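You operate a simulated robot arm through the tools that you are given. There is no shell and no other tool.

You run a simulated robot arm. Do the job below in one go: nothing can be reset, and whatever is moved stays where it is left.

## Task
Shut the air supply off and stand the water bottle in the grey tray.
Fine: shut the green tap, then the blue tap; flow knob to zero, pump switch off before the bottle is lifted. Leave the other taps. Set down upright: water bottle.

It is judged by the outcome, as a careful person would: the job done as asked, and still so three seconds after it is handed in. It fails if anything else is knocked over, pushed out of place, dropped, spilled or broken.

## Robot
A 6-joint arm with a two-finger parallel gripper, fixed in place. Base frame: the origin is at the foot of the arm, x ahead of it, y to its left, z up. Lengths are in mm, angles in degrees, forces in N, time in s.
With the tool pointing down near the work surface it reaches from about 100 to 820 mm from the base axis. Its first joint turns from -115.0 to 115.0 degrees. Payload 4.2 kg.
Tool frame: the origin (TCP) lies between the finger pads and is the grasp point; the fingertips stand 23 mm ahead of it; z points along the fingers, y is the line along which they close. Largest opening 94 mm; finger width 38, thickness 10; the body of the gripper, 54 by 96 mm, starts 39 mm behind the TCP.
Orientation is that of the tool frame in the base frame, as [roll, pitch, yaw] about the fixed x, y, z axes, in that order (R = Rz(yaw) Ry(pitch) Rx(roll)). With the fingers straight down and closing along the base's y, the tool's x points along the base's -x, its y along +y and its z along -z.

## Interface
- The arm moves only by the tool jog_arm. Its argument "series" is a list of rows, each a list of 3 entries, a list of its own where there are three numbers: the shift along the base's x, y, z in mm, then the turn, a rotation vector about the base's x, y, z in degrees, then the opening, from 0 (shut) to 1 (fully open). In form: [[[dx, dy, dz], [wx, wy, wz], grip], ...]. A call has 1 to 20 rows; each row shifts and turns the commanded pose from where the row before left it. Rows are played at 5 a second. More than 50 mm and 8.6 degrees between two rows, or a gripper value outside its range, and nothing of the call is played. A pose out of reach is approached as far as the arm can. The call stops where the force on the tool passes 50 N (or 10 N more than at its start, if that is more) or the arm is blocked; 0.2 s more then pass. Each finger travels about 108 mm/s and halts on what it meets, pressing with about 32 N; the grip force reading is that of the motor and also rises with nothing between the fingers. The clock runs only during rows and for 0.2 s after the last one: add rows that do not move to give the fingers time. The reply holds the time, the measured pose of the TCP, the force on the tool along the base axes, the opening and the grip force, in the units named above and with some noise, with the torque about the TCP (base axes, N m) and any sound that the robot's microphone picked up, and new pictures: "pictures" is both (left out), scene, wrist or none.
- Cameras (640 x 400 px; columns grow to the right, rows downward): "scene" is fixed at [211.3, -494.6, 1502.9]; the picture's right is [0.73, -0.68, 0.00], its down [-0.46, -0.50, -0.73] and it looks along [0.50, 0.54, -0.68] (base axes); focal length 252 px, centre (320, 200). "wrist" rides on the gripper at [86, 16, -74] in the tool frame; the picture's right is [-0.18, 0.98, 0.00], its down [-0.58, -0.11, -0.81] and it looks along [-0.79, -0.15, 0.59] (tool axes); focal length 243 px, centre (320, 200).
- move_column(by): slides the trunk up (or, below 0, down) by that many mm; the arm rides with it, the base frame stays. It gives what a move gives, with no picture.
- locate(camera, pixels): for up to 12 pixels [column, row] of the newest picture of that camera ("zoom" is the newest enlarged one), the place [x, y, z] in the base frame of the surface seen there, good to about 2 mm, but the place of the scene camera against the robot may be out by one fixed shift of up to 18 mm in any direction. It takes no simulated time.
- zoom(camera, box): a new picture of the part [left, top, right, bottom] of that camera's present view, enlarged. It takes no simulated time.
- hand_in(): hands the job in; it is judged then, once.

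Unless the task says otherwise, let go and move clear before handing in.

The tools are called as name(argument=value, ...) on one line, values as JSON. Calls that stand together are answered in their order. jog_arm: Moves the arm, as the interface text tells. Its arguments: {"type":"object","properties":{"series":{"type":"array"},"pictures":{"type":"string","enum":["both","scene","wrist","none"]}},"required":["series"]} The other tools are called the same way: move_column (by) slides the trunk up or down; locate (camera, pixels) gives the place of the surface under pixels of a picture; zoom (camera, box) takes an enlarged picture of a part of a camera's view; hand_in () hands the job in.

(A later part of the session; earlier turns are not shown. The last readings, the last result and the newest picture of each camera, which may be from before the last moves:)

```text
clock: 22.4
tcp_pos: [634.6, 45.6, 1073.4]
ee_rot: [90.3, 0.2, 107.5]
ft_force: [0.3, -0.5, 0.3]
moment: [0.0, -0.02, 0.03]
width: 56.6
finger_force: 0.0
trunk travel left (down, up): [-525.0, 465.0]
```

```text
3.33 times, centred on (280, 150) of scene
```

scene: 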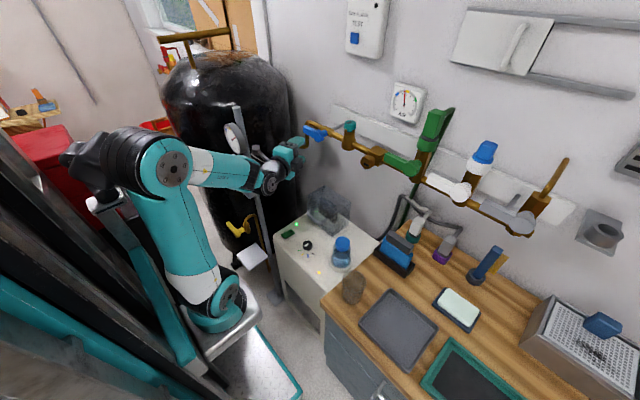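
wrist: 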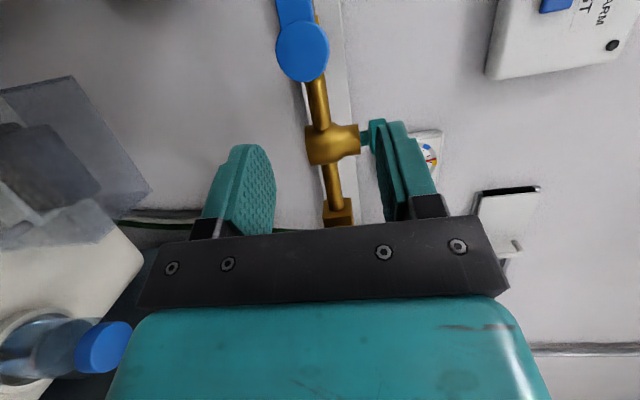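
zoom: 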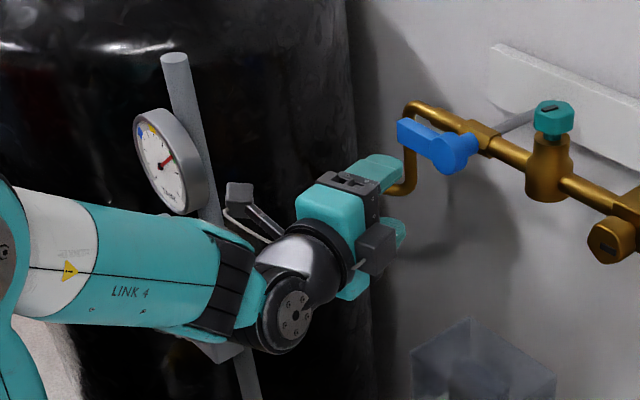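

The post and gauge look unchanged and forces are back to zero. The blue hub shows at (302,52); I'll measure it from here.

locate(camera="wrist", pixels=[[302, 52], [278, 52], [327, 52], [303, 78], [297, 12], [284, 10], [311, 10], [315, 100], [320, 15], [330, 145], [366, 140], [378, 140]])

zoom(camera="wrist", box=[240, 0, 400, 160])

```text
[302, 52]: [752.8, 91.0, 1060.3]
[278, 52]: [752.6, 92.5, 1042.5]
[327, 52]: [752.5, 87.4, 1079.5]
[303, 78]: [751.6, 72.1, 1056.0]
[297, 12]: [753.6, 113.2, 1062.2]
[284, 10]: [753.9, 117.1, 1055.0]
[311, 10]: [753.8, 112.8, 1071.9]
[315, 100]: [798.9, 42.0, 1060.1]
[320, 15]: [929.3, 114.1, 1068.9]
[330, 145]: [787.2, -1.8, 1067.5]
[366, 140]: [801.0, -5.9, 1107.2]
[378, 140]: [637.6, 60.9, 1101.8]
```

```text
2.50 times, centred on (320, 80) of wrist
```

zoom: 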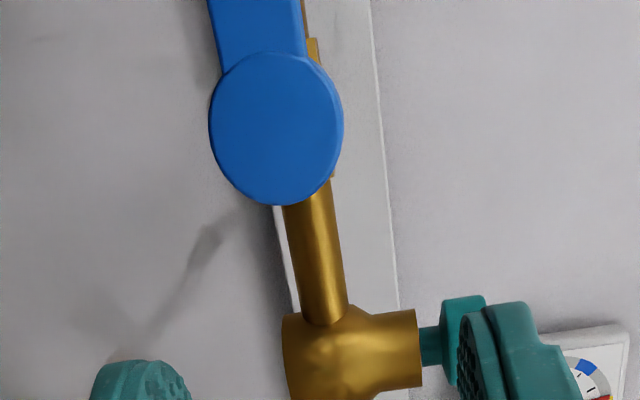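

The blue hub centres at about (753,91,1061) with the lever front at x≈753.6, level along +y. I'll go forward to x≈705 first (so the camera passes in front of the post), then sideways to y≈143, then in.

jog_arm(series=[[[35, 0, -5], [0, 0, 0], 0.6], [[35, 0, -5], [0, 0, 0], 0.6], [[0, 30, -1], [0, 0, 0], 0.6], [[0, 35, 0], [0, 0, 0], 0.6], [[0, 32, 0], [0, 0, 0], 0.6], [[0, 0, 0], [0, 0, 0], 0.6]])

zoom(camera="wrist", box=[220, 40, 420, 240])

zoom(camera="scene", box=[200, 90, 360, 210])

```text
clock: 23.8
tcp_pos: [706.0, 138.4, 1063.5]
ee_rot: [90.3, 0.1, 107.5]
ft_force: [0.2, -0.7, 0.6]
moment: [0.02, -0.02, 0.0]
width: 56.5
finger_force: 0.1
trunk travel left (down, up): [-525.0, 465.0]
```

scene: 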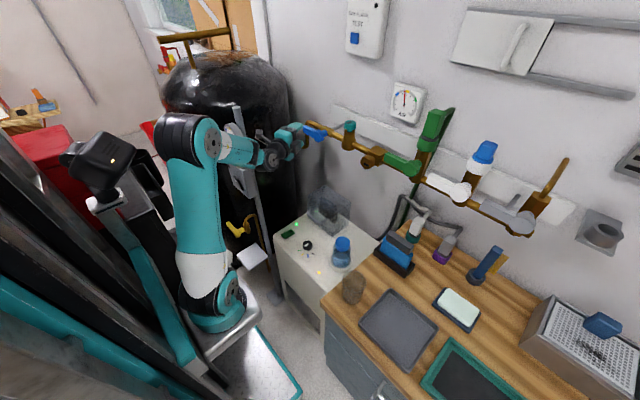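
wrist: 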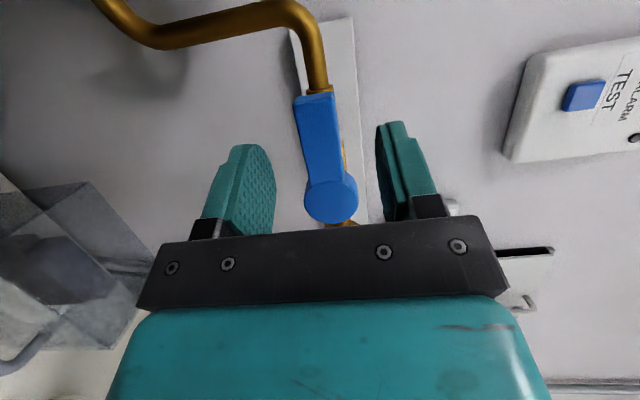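

```text
2.00 times, centred on (320, 140) of wrist
```

zoom: 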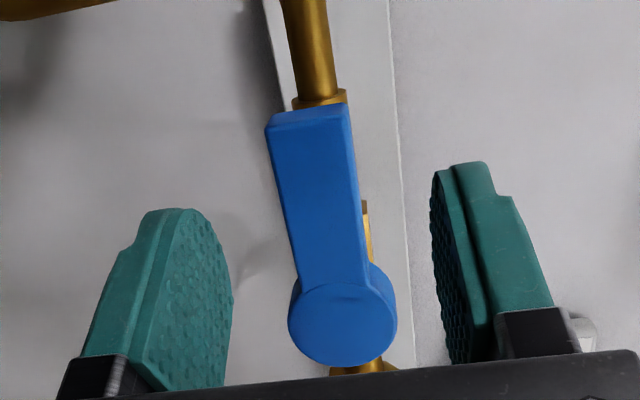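

```text
3.33 times, centred on (280, 150) of scene
```

zoom: 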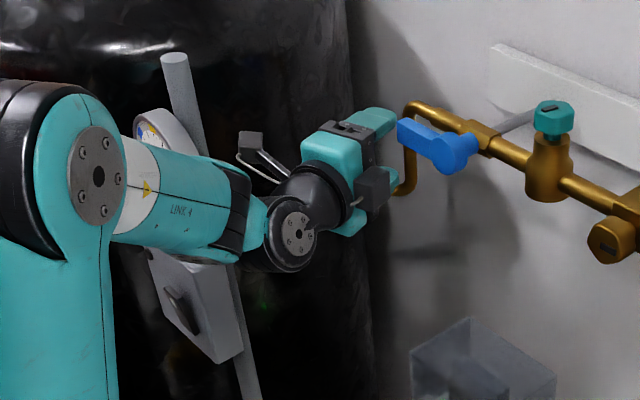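

The blue lever sits nicely between the fingers (tip at (318,97), hub at (332,200)). One more measurement before going in.

locate(camera="wrist", pixels=[[331, 200], [306, 200], [356, 200], [331, 180], [318, 130], [301, 130], [337, 130], [318, 97], [298, 102], [332, 97], [318, 75], [260, 40]])

```text
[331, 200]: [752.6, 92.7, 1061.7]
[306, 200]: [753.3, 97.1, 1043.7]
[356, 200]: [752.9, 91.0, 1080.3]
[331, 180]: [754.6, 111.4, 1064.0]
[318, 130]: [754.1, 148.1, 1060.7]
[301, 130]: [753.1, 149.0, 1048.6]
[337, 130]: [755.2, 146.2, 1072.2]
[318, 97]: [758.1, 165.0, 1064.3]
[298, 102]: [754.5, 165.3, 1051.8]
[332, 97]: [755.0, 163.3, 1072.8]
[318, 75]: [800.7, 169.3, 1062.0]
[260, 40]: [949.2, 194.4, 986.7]
```

Hub at (753,92,1062), lever level. I'll go in to x≈738 at y≈142 and narrow to a 33 mm fork.

jog_arm(series=[[[12, 4, -2], [0, 0, 0], 0.6], [[12, 0, 0], [0, 0, 0], 0.6], [[8, 0, 0], [0, 0, 0], 0.6], [[0, 0, 0], [0, 0, 0], 0.45], [[0, 0, 0], [0, 0, 0], 0.35], [[0, 0, 0], [0, 0, 0], 0.35]], pictures="wrist")

zoom(camera="wrist", box=[220, 60, 420, 240])

```text
clock: 25.2
tcp_pos: [738.1, 143.0, 1060.8]
ee_rot: [90.3, 0.1, 107.6]
ft_force: [0.5, 0.3, -0.5]
moment: [-0.02, -0.03, 0.01]
width: 33.0
finger_force: 0.1
trunk travel left (down, up): [-525.0, 465.0]
```

wrist: 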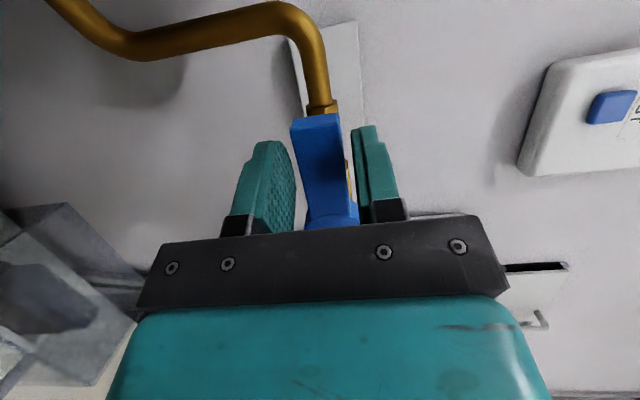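

```text
2.22 times, centred on (320, 150) of wrist
```

zoom: 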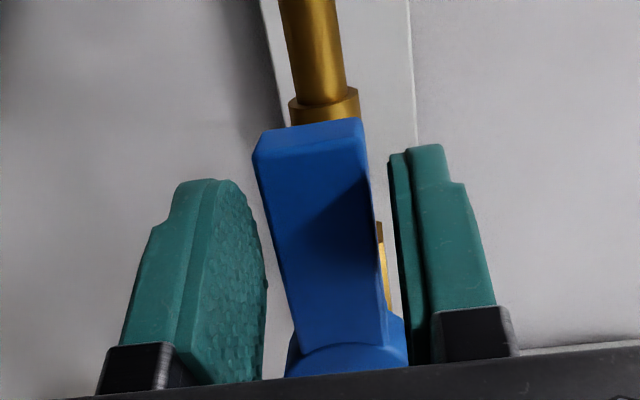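

Fork is around the blue lever with no contact. I'll first try the same turning sense as the green tap (lever tip up), 15°, to feel which way it goes.

jog_arm(series=[[[0, -0.44, 6.66], [7.15, 2.27, 0], 0.35], [[0, -1.3, 6.54], [7.15, 2.27, 0], 0.35], [[0, 0, 0], [0, 0, 0], 0.35]])

zoom(camera="wrist", box=[220, 60, 420, 240])

```text
clock: 26.0
tcp_pos: [738.6, 141.1, 1067.0]
ee_rot: [91.2, -15.0, 107.1]
ft_force: [1.6, -7.2, -34.5]
moment: [-1.03, 0.54, -0.14]
width: 47.0
finger_force: 16.1
trunk travel left (down, up): [-525.0, 465.0]
```

scene: 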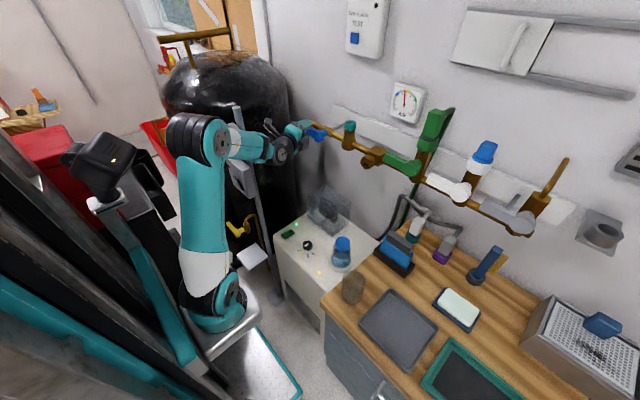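
wrist: 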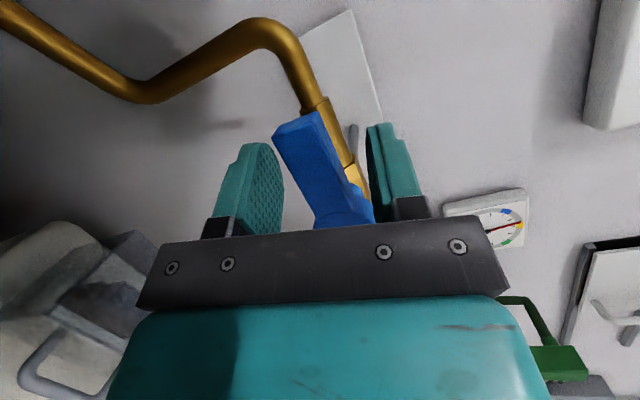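

```text
2.22 times, centred on (320, 150) of wrist
```

zoom: 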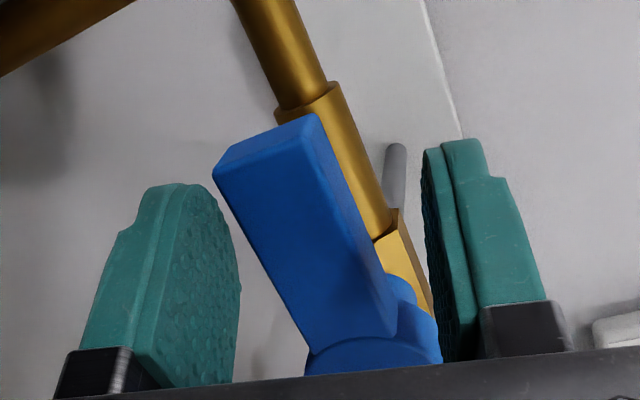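

The lever held at -34 N and the pads were forced to 47 mm, so up is the open-side stop; it must shut downwards. I'll undo that turn and swing the fork down 15° instead.

jog_arm(series=[[[0, 1.3, -6.54], [-7.15, -2.27, 0], 0.35], [[0, 0.44, -6.66], [-7.15, -2.27, 0], 0.35], [[0, 0, 0], [0, 0, 0], 0.35], [[0, -0.44, -6.66], [-7.5, 0, 0], 0.35], [[0, -1.3, -6.54], [-7.5, 0, 0], 0.35], [[0, -2.14, -6.32], [-7.5, 0, 0], 0.35], [[0, 0, 0], [0, 0, 0], 0.35]])

zoom(camera="scene", box=[200, 90, 360, 210])

```text
clock: 27.6
tcp_pos: [736.2, 139.5, 1042.4]
ee_rot: [97.4, 21.6, 108.8]
ft_force: [0.0, -0.3, 0.4]
moment: [0.02, -0.01, 0.0]
width: 33.3
finger_force: 0.6
trunk travel left (down, up): [-525.0, 465.0]
```

scene: 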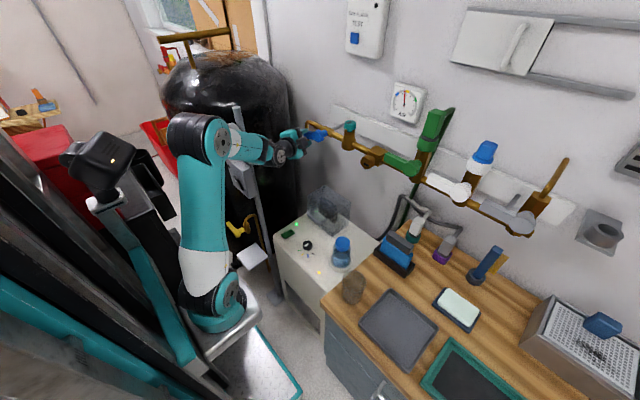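
wrist: 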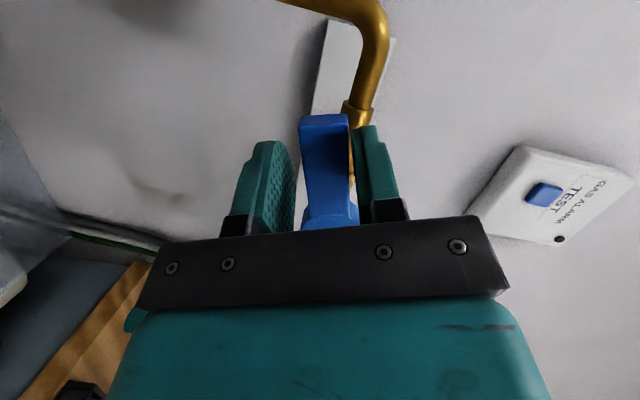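

```text
3.33 times, centred on (280, 150) of scene
```

zoom: 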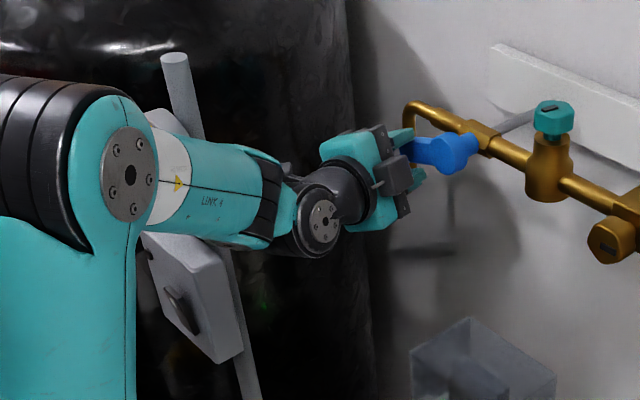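

The blue lever is going down freely (0 N, about 20° already). Continuing the arc to about 60°, then checking clearance to the post.

jog_arm(series=[[[0.3, -2.95, -5.98], [-7.5, 0, 0], 0.35], [[0.3, -3.71, -5.55], [-7.5, 0, 0], 0.35], [[0.3, -4.4, -5.01], [-7.5, 0, 0], 0.35], [[0.3, -5.01, -4.4], [-7.5, 0, 0], 0.35], [[0.3, -5.55, -3.71], [-7.5, 0, 0], 0.35], [[0, 0, 0], [0, 0, 0], 0.35]])

zoom(camera="scene", box=[200, 90, 360, 210])

zoom(camera="wrist", box=[220, 60, 420, 240])

```text
clock: 29.0
tcp_pos: [738.3, 118.7, 1015.1]
ee_rot: [117.9, 55.8, 122.4]
ft_force: [-0.9, 0.3, 1.0]
moment: [0.0, 0.01, -0.01]
width: 33.2
finger_force: 0.1
trunk travel left (down, up): [-525.0, 465.0]
```

scene: 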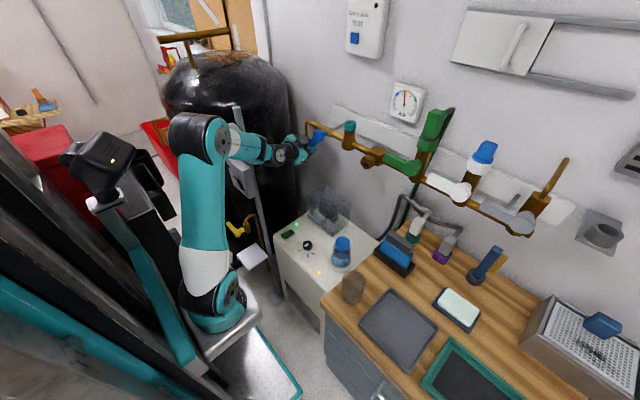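
wrist: 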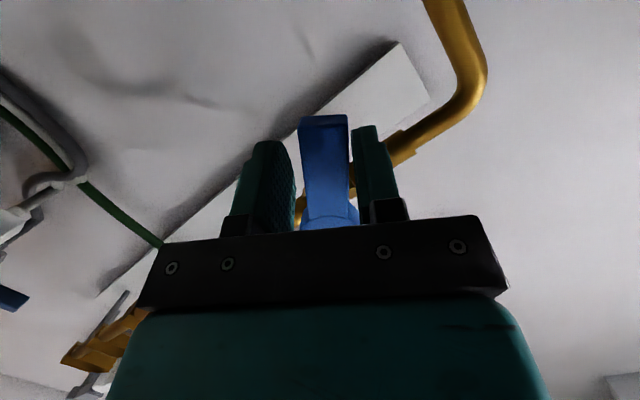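

```text
3.33 times, centred on (280, 150) of scene
```

zoom: 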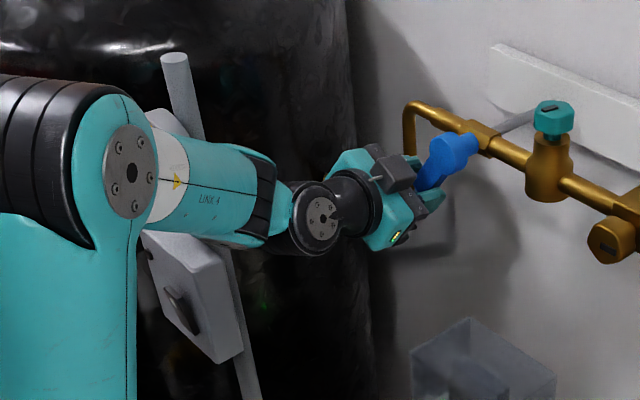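

```text
2.22 times, centred on (320, 150) of wrist
```

zoom: 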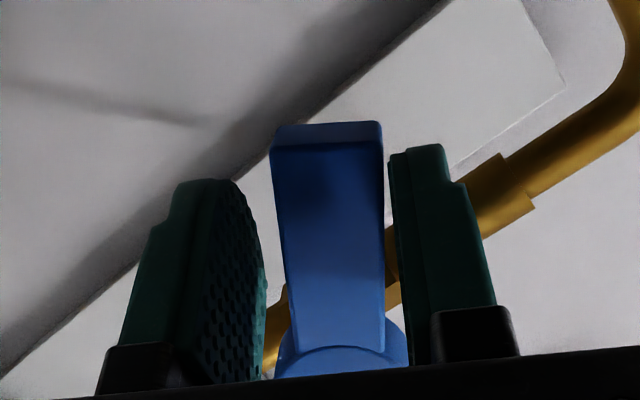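

The lever is now about 60° down with no force, and the wrist still clears the post. Continuing to 90°.

jog_arm(series=[[[0, -5.98, -2.95], [-7.5, 0, 0], 0.35], [[0, -6.32, -2.14], [-7.5, 0, 0], 0.35], [[0, -6.54, -1.3], [-7.5, 0, 0], 0.35], [[0, -6.66, -0.44], [-7.5, 0, 0], 0.35], [[0, 0, 0], [0, 0, 0], 0.35]])

zoom(camera="scene", box=[200, 90, 360, 210])

zoom(camera="wrist", box=[220, 60, 420, 240])

```text
clock: 30.2
tcp_pos: [739.0, 92.1, 1009.2]
ee_rot: [-179.0, 72.5, -179.4]
ft_force: [0.3, 0.4, 0.4]
moment: [-0.01, 0.02, 0.02]
width: 32.8
finger_force: 0.0
trunk travel left (down, up): [-525.0, 465.0]
```

scene: 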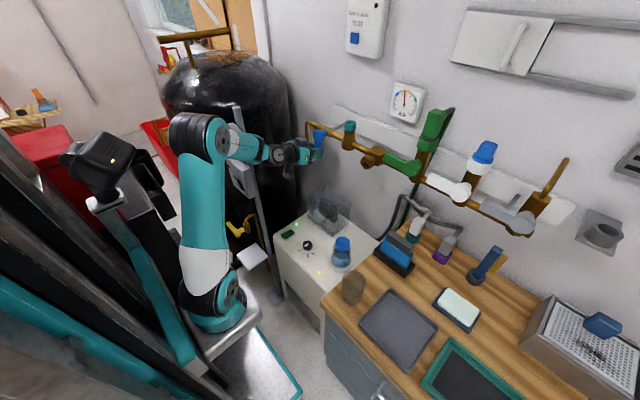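
wrist: 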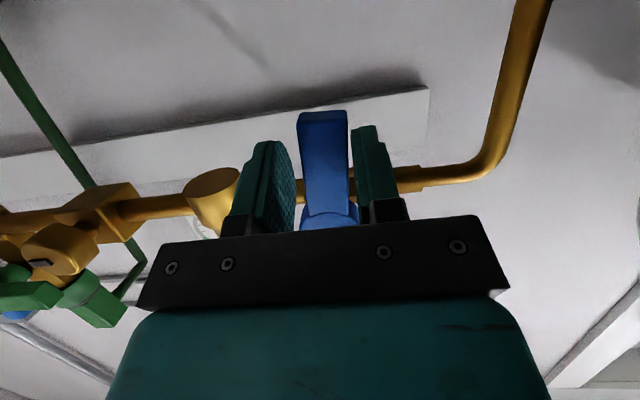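

```text
3.33 times, centred on (280, 150) of scene
```

zoom: 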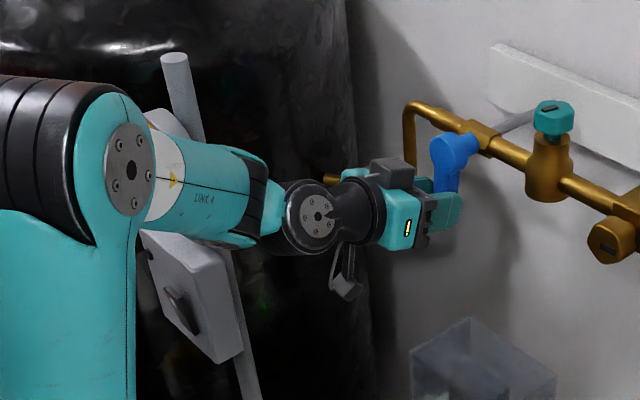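

```text
2.22 times, centred on (320, 150) of wrist
```

zoom: 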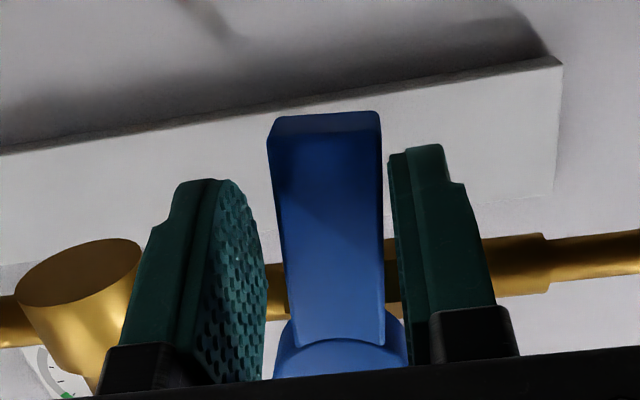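

The lever now points almost straight down. I'll press on a few degrees more to find the shut stop.

jog_arm(series=[[[0, -2.2, 0.05], [-2.5, 0, 0], 0.35], [[0, -2.2, 0.15], [-2.5, 0, 0], 0.35], [[0, -2.2, 0.25], [-2.5, 0, 0], 0.35], [[0, -2.0, 0.3], [-2.5, 0, 0], 0.35], [[0, 0, 0], [0, 0, 0], 0.35]], pictures="wrist")

zoom(camera="scene", box=[280, 80, 440, 180])

```text
clock: 31.4
tcp_pos: [738.1, 86.2, 1010.5]
ee_rot: [-149.2, 70.0, -150.8]
ft_force: [-1.4, 19.0, 5.3]
moment: [0.6, -0.07, 0.34]
width: 40.5
finger_force: 8.8
trunk travel left (down, up): [-525.0, 465.0]
```

wrist: 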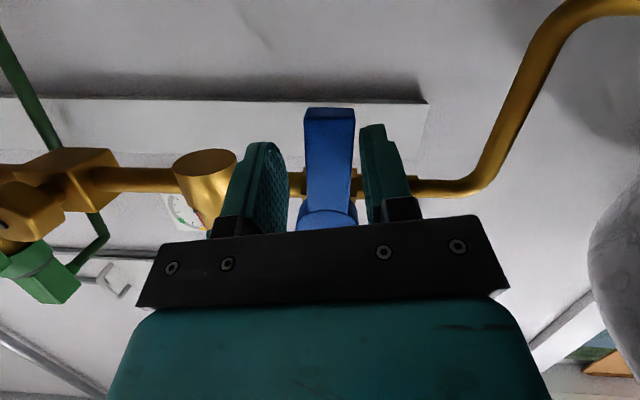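

```text
4.00 times, centred on (360, 130) of scene
```

zoom: 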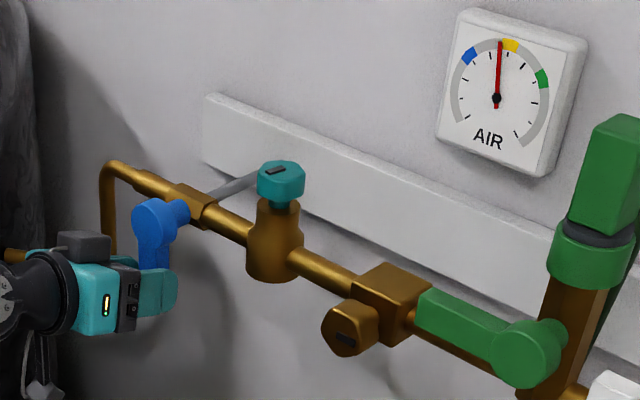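

Stop found: +19 N in y and the pads eased to 40 mm while the lever held, so the blue tap is shut (lever down). I'll unload, open, back out along -x and drift to -y away from the post.

jog_arm(series=[[[0, 2, -0.2], [4, 0, 0], 0.5], [[0, 3, -0.3], [6, 0, 0], 0.6], [[0, 0, 0], [0, 0, 0], 0.6], [[-12, 0, 0], [0, 0, 0], 0.6], [[-30, 0, 0], [0, 0, 0], 0.6], [[-30, -10, 0], [0, 0, 0], 0.6], [[-10, -40, 0], [0, 0, 0], 0.6], [[0, 0, 0], [0, 0, 0], 0.6]])

zoom(camera="scene", box=[280, 80, 440, 180])

```text
clock: 33.2
tcp_pos: [655.7, 40.2, 1011.3]
ee_rot: [-179.5, 72.5, -179.8]
ft_force: [-0.9, -0.1, -0.5]
moment: [-0.02, -0.01, -0.02]
width: 56.2
finger_force: 0.0
trunk travel left (down, up): [-525.0, 465.0]
```

scene: 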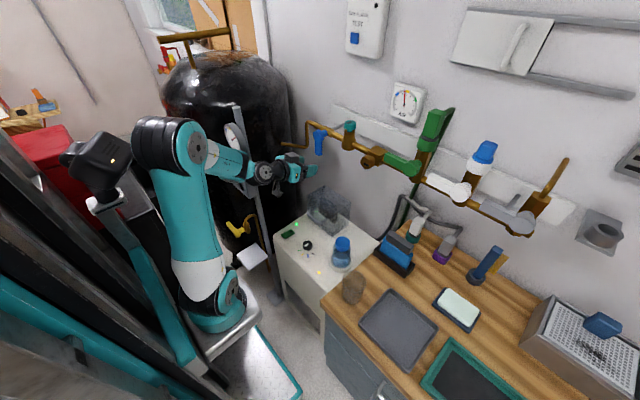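
wrist: 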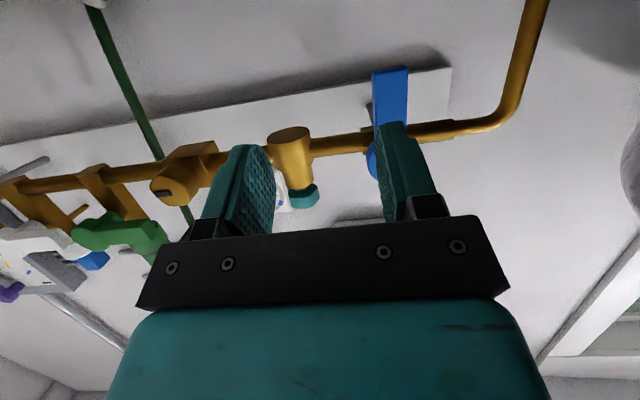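

```text
4.00 times, centred on (360, 130) of scene
```

zoom: 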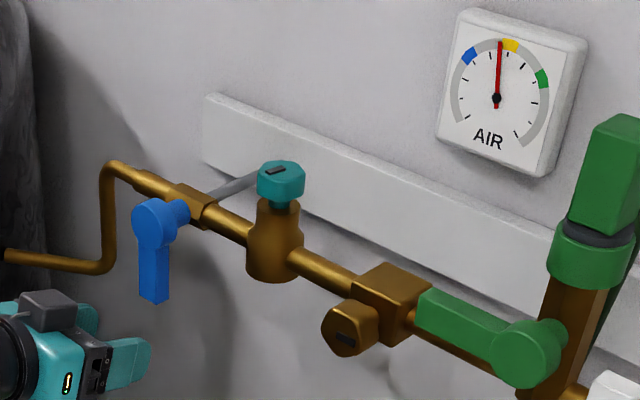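

Both levers are now in their shut positions, and the other taps look untouched. Next I turn the tool to point down and move over towards the pump to look at the knob and switch.

jog_arm(series=[[[-17, -8, 0], [0, 8.1, 0], 0.6], [[-17, -8, 0], [0, 8.1, 0], 0.6], [[-17, -8, 0], [0, 8.1, 0], 0.6], [[-17, -8, 0], [0, 8.1, 0], 0.6], [[-17, -8, 0], [0, 8.1, 0], 0.6], [[-17, -8, 0], [0, 8.1, 0], 0.6], [[-17, -8, 0], [0, 8.1, 0], 0.6], [[-17, -8, 0], [0, 8.1, 0], 0.6], [[-17, -8, 0], [0, 7.7, 0], 0.6], [[0, 0, 0], [0, 0, 0], 0.6]])

```text
clock: 35.4
tcp_pos: [502.6, -32.2, 1010.9]
ee_rot: [-179.7, -0.2, -179.9]
ft_force: [0.1, 0.4, 0.1]
moment: [0.0, 0.03, -0.03]
width: 56.5
finger_force: 0.1
trunk travel left (down, up): [-525.0, 465.0]
```

scene: 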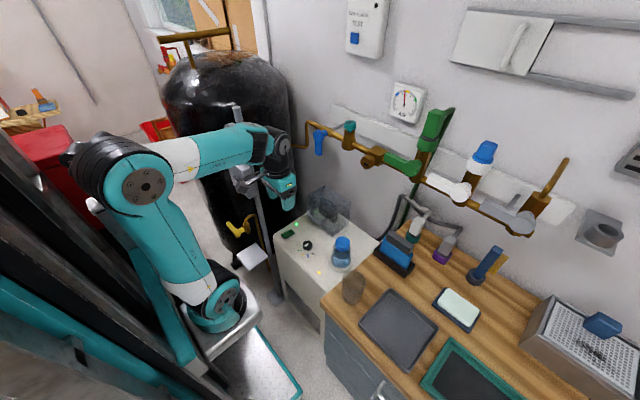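
wrist: 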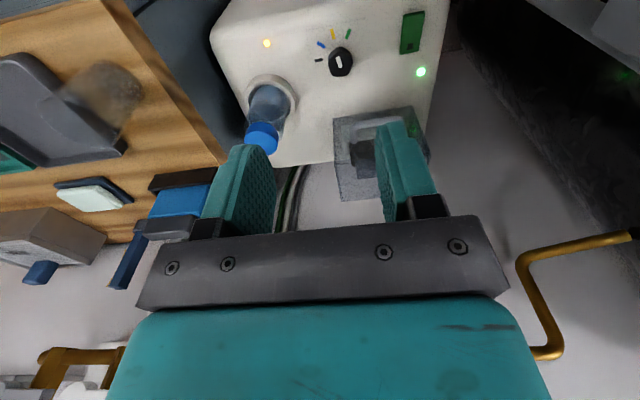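

The wrist view now shows the pump from above: knob at (341,60), green piece at (412,33), clear lid at (380,150). Zooming in on these.

zoom(camera="wrist", box=[200, 0, 460, 210])

move_column(by=-120)

jog_arm(series=[[[-40, 10, 0], [0, 0, 0], 1], [[-40, 10, 0], [0, 0, 0], 1], [[0, 0, 0], [0, 0, 0], 1]])

```text
1.90 times, centred on (330, 105) of wrist
```

zoom: 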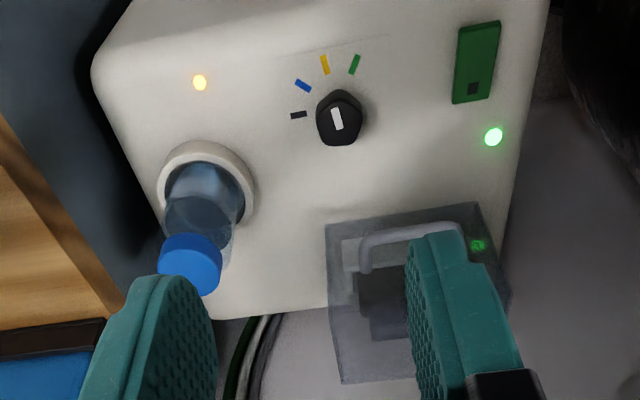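

```text
clock: 36.9
tcp_pos: [502.7, -31.2, 890.5]
ee_rot: [-179.6, 0.0, -179.9]
ft_force: [-0.3, -0.2, -0.3]
moment: [0.0, -0.01, -0.01]
width: 56.4
finger_force: 0.0
trunk travel left (down, up): [-405.0, 585.0]
```

```text
clock: 37.7
tcp_pos: [436.0, -7.7, 888.1]
ee_rot: [-179.7, -0.1, -180.0]
ft_force: [0.2, 0.8, -1.0]
moment: [-0.01, 0.01, 0.0]
width: 94.1
finger_force: 0.0
out of reach, approached as far as the arm can: row 2
trunk travel left (down, up): [-405.0, 585.0]
```

scene: 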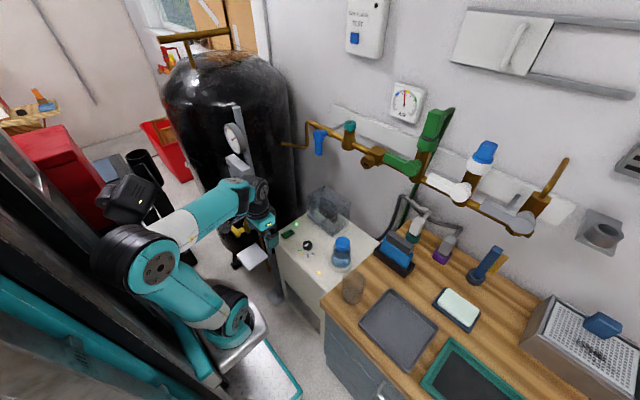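
wrist: 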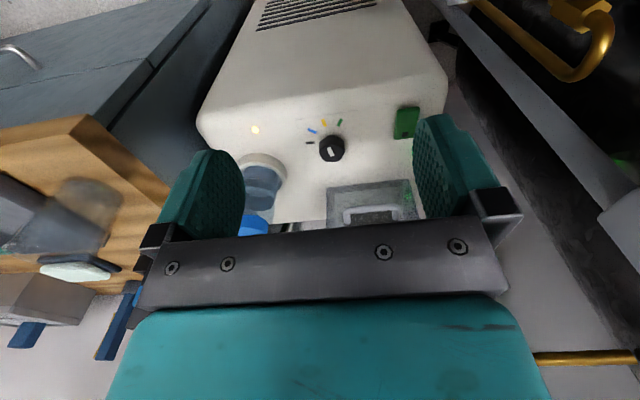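

zoom(camera="wrist", box=[280, 90, 440, 230])

zoom(camera="wrist", box=[190, 80, 350, 220])

zoom(camera="scene", box=[280, 180, 370, 270])

locate(camera="wrist", pixels=[[331, 148], [331, 140], [319, 148], [345, 148], [309, 142], [406, 122], [406, 108], [405, 136], [345, 215], [330, 192], [402, 183], [262, 165]])

```text
2.86 times, centred on (360, 160) of wrist
```

zoom: 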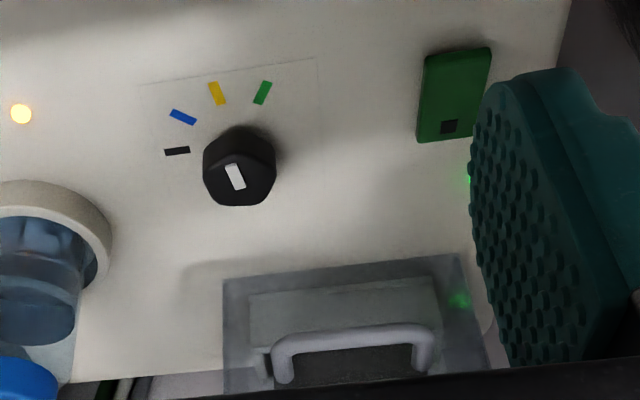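

```text
2.86 times, centred on (270, 150) of wrist
```

zoom: 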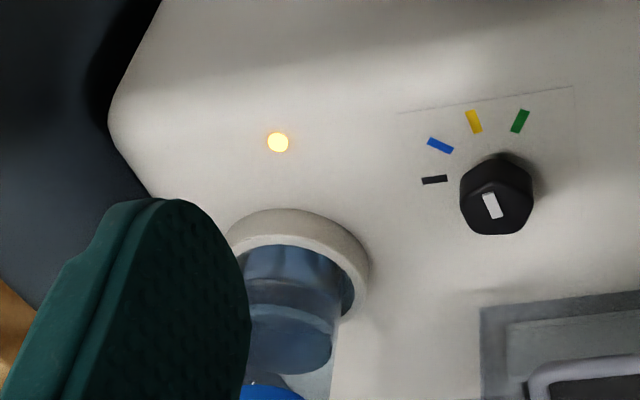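

```text
4.44 times, centred on (325, 225) of scene
```

zoom: 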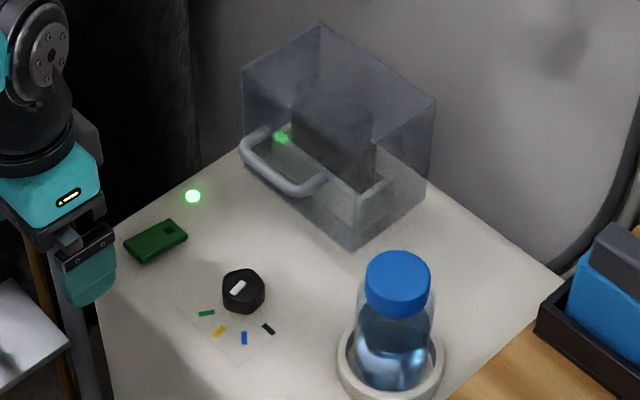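

```text
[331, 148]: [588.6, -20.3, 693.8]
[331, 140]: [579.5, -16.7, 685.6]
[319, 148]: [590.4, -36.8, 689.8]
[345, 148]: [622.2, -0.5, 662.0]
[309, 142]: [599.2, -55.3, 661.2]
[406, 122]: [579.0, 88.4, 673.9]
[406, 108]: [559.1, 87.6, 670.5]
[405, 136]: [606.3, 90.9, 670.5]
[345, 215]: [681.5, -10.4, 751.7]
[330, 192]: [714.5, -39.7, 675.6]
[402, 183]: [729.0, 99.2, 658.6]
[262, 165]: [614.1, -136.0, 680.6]
```

Under the clear lid I see a dark paddle on a light base with a green lamp; separately there's a green rectangle with a dark square near (406,122). I need to know which is the pump switch, so I'll go closer with the camera, staying above everything.

jog_arm(series=[[[40, 20, -25], [0, 0, 0], 1], [[40, 20, -25], [0, 0, 0], 1], [[0, 10, -15], [0, 0, 0], 1], [[0, 0, 0], [0, 0, 0], 1]], pictures="wrist")

zoom(camera="wrist", box=[220, 0, 440, 220])

zoom(camera="wrist", box=[260, 120, 420, 230])

```text
refused: row 1 steps farther than a row can; nothing moved
```

```text
1.82 times, centred on (330, 110) of wrist
```

zoom: 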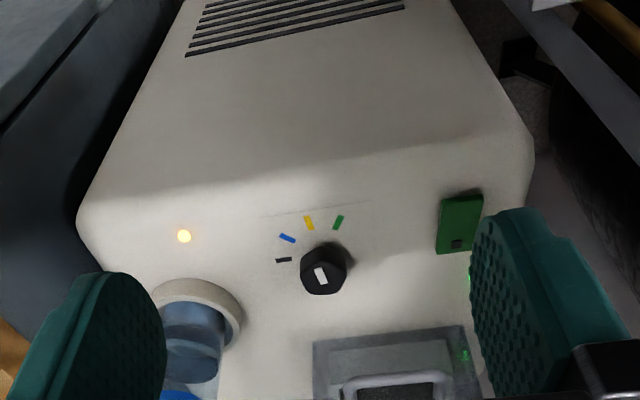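

```text
3.64 times, centred on (340, 175) of wrist
```

zoom: 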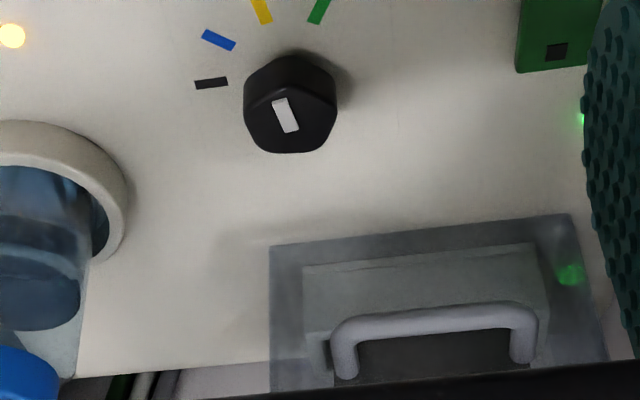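

The step was a little too long; I'll repeat with shorter rows.

jog_arm(series=[[[28, 17, -22], [0, 0, 0], 1], [[28, 17, -22], [0, 0, 0], 1], [[28, 16, -22], [0, 0, 0], 1], [[0, 0, 0], [0, 0, 0], 1]], pictures="wrist")

zoom(camera="wrist", box=[220, 0, 440, 220])

zoom(camera="wrist", box=[250, 70, 410, 220])

```text
clock: 38.7
tcp_pos: [522.6, 44.4, 822.8]
ee_rot: [-179.7, 0.0, -179.9]
ft_force: [0.0, 0.7, -0.7]
moment: [-0.01, -0.02, -0.01]
width: 94.2
finger_force: 0.1
trunk travel left (down, up): [-405.0, 585.0]
```

wrist: 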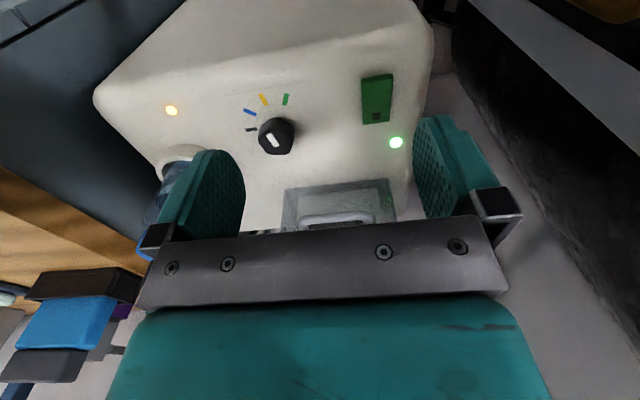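

```text
1.82 times, centred on (330, 110) of wrist
```

zoom: 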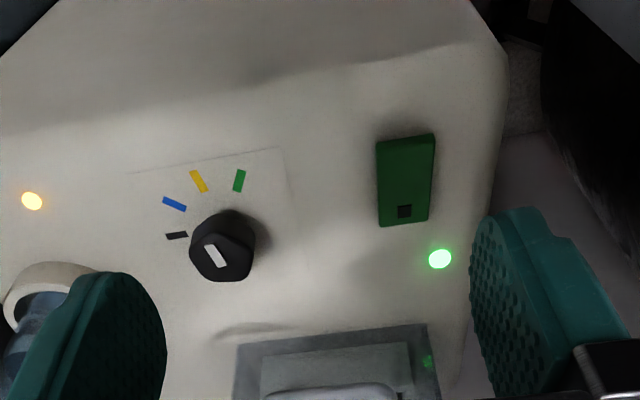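

```text
2.67 times, centred on (330, 145) of wrist
```

zoom: 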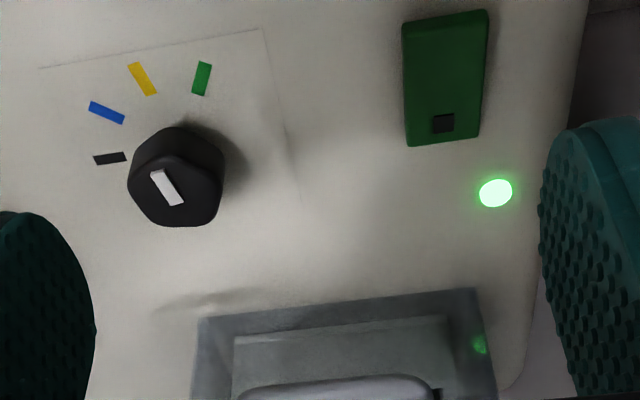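

The knob marks and the green rocker are clear here: black mark (110,158), blue (107,112), yellow (142,78), green (202,78) in the zoom, pointer bar near (167,188). I'll locate these in the zoomed picture to work out angles.

locate(camera="zoom", pixels=[[110, 158], [107, 112], [142, 78], [202, 78], [157, 175], [178, 200], [133, 185], [215, 190], [185, 160], [175, 222], [443, 124], [495, 193]])

locate(camera="zoom", pixels=[[480, 345], [410, 30], [480, 20], [412, 140], [475, 130], [445, 60], [330, 340], [240, 345], [435, 330], [330, 385], [205, 330], [470, 295]])

zoom(camera="wrist", box=[235, 80, 315, 170])

zoom(camera="wrist", box=[345, 60, 425, 160])

```text
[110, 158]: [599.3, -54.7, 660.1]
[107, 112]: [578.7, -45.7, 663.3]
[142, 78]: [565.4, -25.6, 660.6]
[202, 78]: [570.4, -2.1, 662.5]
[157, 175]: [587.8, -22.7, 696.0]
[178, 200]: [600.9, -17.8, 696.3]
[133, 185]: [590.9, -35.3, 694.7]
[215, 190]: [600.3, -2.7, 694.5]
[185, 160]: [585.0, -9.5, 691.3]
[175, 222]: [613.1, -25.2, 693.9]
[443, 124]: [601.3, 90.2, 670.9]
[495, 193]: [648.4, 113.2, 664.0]
```

```text
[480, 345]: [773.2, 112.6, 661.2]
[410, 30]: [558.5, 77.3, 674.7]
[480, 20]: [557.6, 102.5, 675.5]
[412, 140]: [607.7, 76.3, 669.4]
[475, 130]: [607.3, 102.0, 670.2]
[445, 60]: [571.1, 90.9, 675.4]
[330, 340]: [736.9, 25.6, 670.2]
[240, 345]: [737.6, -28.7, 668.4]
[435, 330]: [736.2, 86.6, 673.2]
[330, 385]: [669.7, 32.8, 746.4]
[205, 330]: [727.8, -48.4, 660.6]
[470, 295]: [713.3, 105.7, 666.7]
```

```text
4.44 times, centred on (275, 125) of wrist
```

zoom: 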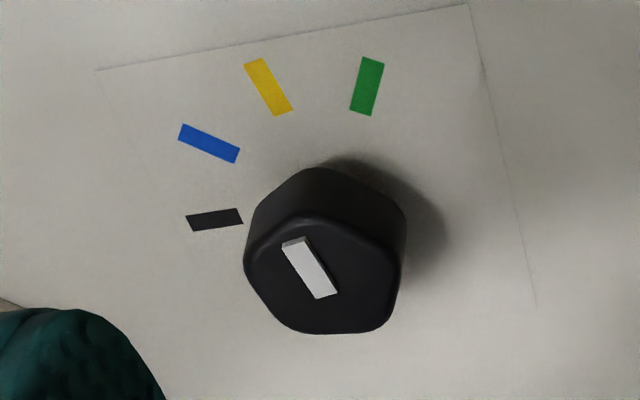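

```text
4.00 times, centred on (385, 110) of wrist
```

zoom: 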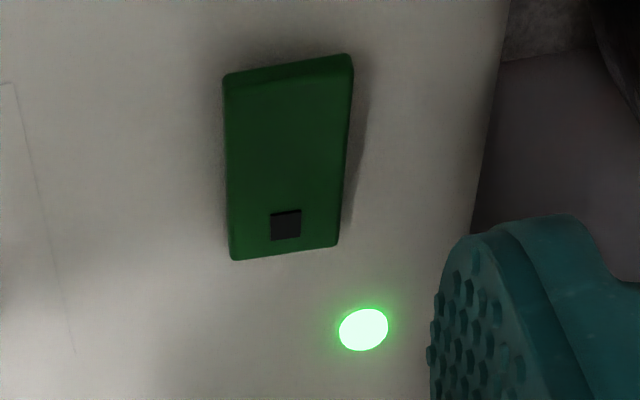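

The pointer bar lies at about 20° from -x towards -y, close to the yellow mark (13°); the black end mark is at 87°, so zero (black, the end of the scale) means turning about 70–75° counter-clockwise from above. Before acting I want a steeper look at what is under the lid, so I'll rise and tilt the camera down.

jog_arm(series=[[[10, -5, 35], [0, 7.5, 0], 1], [[10, -5, 35], [0, 7.5, 0], 1], [[10, 0, 35], [0, 7.5, 0], 1], [[10, 0, 20], [0, 7.5, 0], 1], [[0, 0, 0], [0, 0, 0], 1]], pictures="wrist")

zoom(camera="wrist", box=[220, 0, 440, 220])

zoom(camera="wrist", box=[0, 180, 180, 400])

```text
clock: 39.9
tcp_pos: [539.1, 31.5, 887.9]
ee_rot: [179.9, -25.5, 180.0]
ft_force: [0.7, -0.5, 0.2]
moment: [0.02, -0.02, -0.03]
width: 94.1
finger_force: 0.1
out of reach, approached as far as the arm can: row 3, 4
trunk travel left (down, up): [-405.0, 585.0]
```

wrist: 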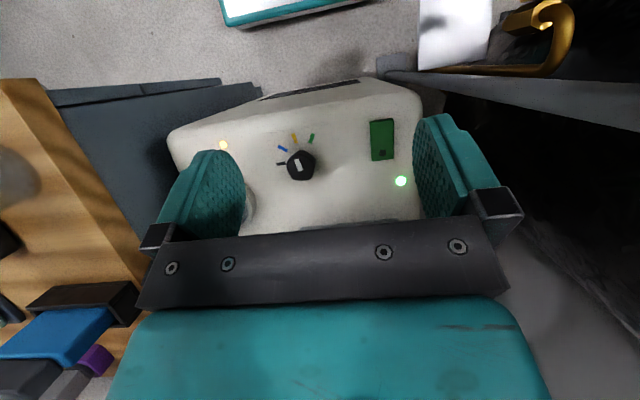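

```text
1.82 times, centred on (330, 110) of wrist
```

zoom: 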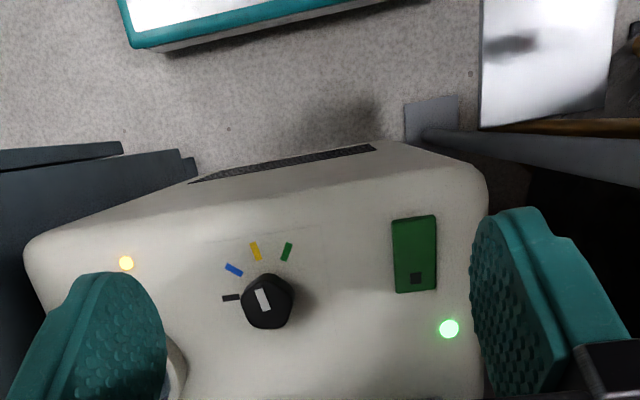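

```text
1.82 times, centred on (90, 290) of wrist
```

zoom: 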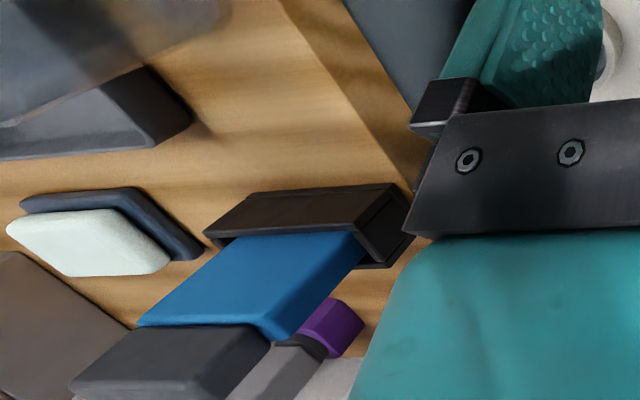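

The lid is hidden behind the gripper now; I'll slide forward so it appears between the fingers, staying about 80 mm above its top.

jog_arm(series=[[[35, 0, 8], [0, 0, 0], 1], [[35, 0, 8], [0, 0, 0], 1], [[35, 0, 0], [0, 0, 0], 1], [[0, 0, 0], [0, 0, 0], 1]], pictures="wrist")

zoom(camera="wrist", box=[220, 60, 440, 240])

```text
clock: 40.9
tcp_pos: [590.0, 31.3, 858.8]
ee_rot: [-178.1, -24.9, -179.9]
ft_force: [1.0, 0.3, -0.3]
moment: [-0.01, -0.02, 0.03]
width: 93.9
finger_force: 0.0
out of reach, approached as far as the arm can: row 1, 2, 3
trunk travel left (down, up): [-405.0, 585.0]
```

wrist: 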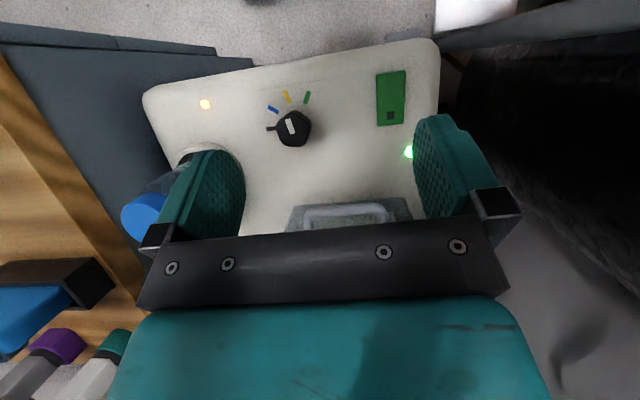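

```text
2.22 times, centred on (330, 150) of wrist
```

zoom: 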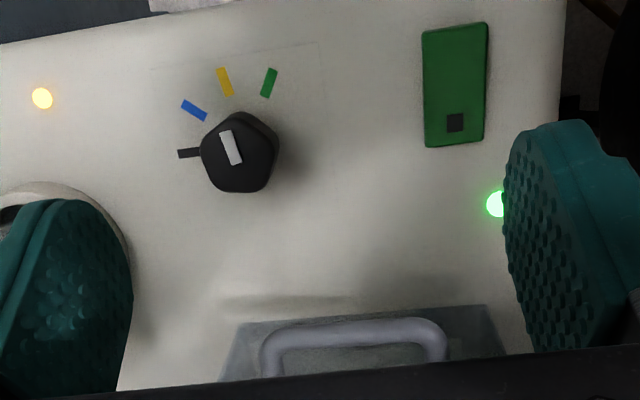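

The arm is limited in this tilt. The scene camera sees into the lid from the other side, so I'll zoom it hard there.

zoom(camera="scene", box=[296, 180, 360, 235])

zoom(camera="scene", box=[340, 0, 400, 60])

zoom(camera="scene", box=[590, 120, 640, 200])

```text
7.27 times, centred on (328, 208) of scene
```

zoom: 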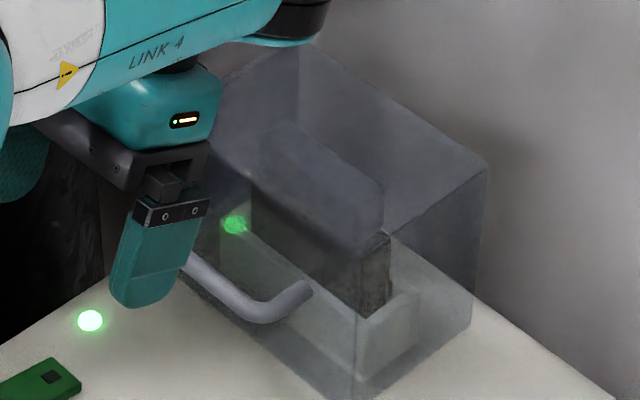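

```text
6.67 times, centred on (370, 30) of scene
```

zoom: 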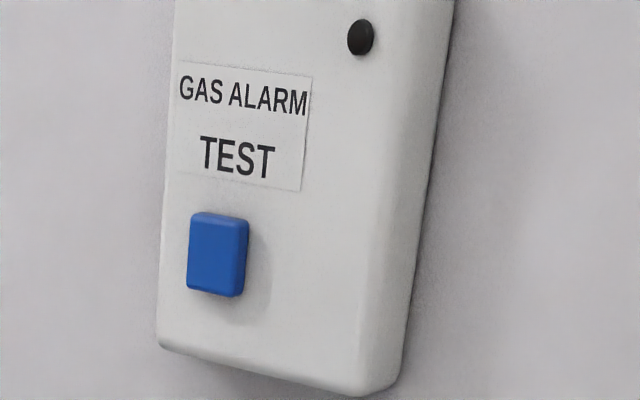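

```text
5.00 times, centred on (615, 160) of scene
```

zoom: 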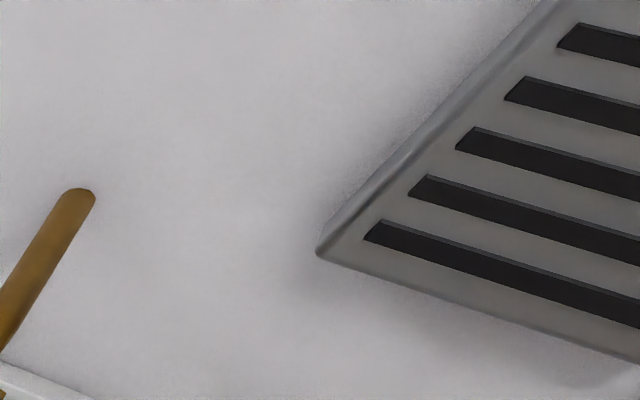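

Zoomed in, the clear cover holds a dark, rough filter element in a frame with a handle, and its "green lamp" matches a mirror image of the lamp at (648,113), so it is not a switch. The pump switch is the green rocker beside the lit lamp, raised end towards the robot (z≈675 at x≈558, 670 at x≈607). Next I straighten the tool and pre-turn it -37° for the knob.

jog_arm(series=[[[-10, -10, 10], [0, -6.2, 0], 0.7], [[-10, -10, 5], [0, -6.2, 0], 0.7], [[0, -10, 0], [0, -6.2, 0], 0.7], [[0, -10, 0], [0, -6.3, 0], 0.7], [[0, -8, 0], [0, 0, -7.4], 0.7], [[0, 0, 0], [0, 0, -7.4], 0.7], [[0, 0, 0], [0, 0, -7.4], 0.7], [[0, 0, 0], [0, 0, -7.4], 0.7], [[0, 0, 0], [0, 0, -7.4], 0.7], [[0, 0, 0], [0, 0, 0], 0.7]])

```text
clock: 43.1
tcp_pos: [570.4, -19.6, 875.8]
ee_rot: [179.9, -1.2, 143.0]
ft_force: [0.7, 0.1, 0.1]
moment: [0.0, -0.04, -0.01]
width: 65.8
finger_force: 0.1
trunk travel left (down, up): [-405.0, 585.0]
```

scene: 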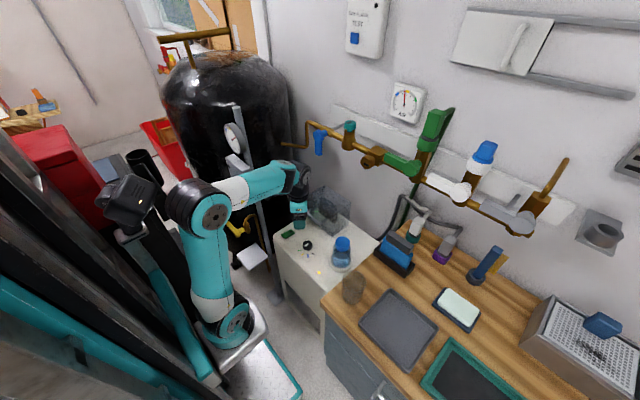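
wrist: 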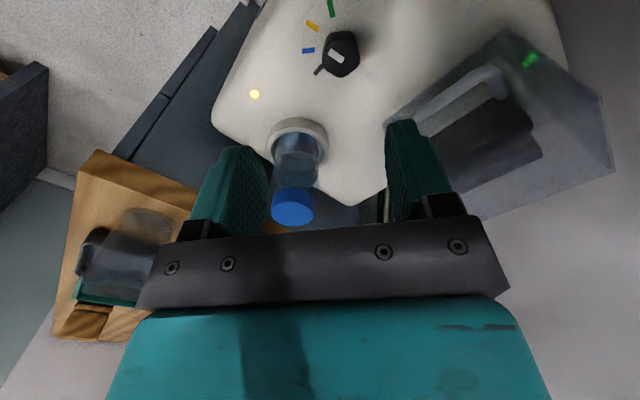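

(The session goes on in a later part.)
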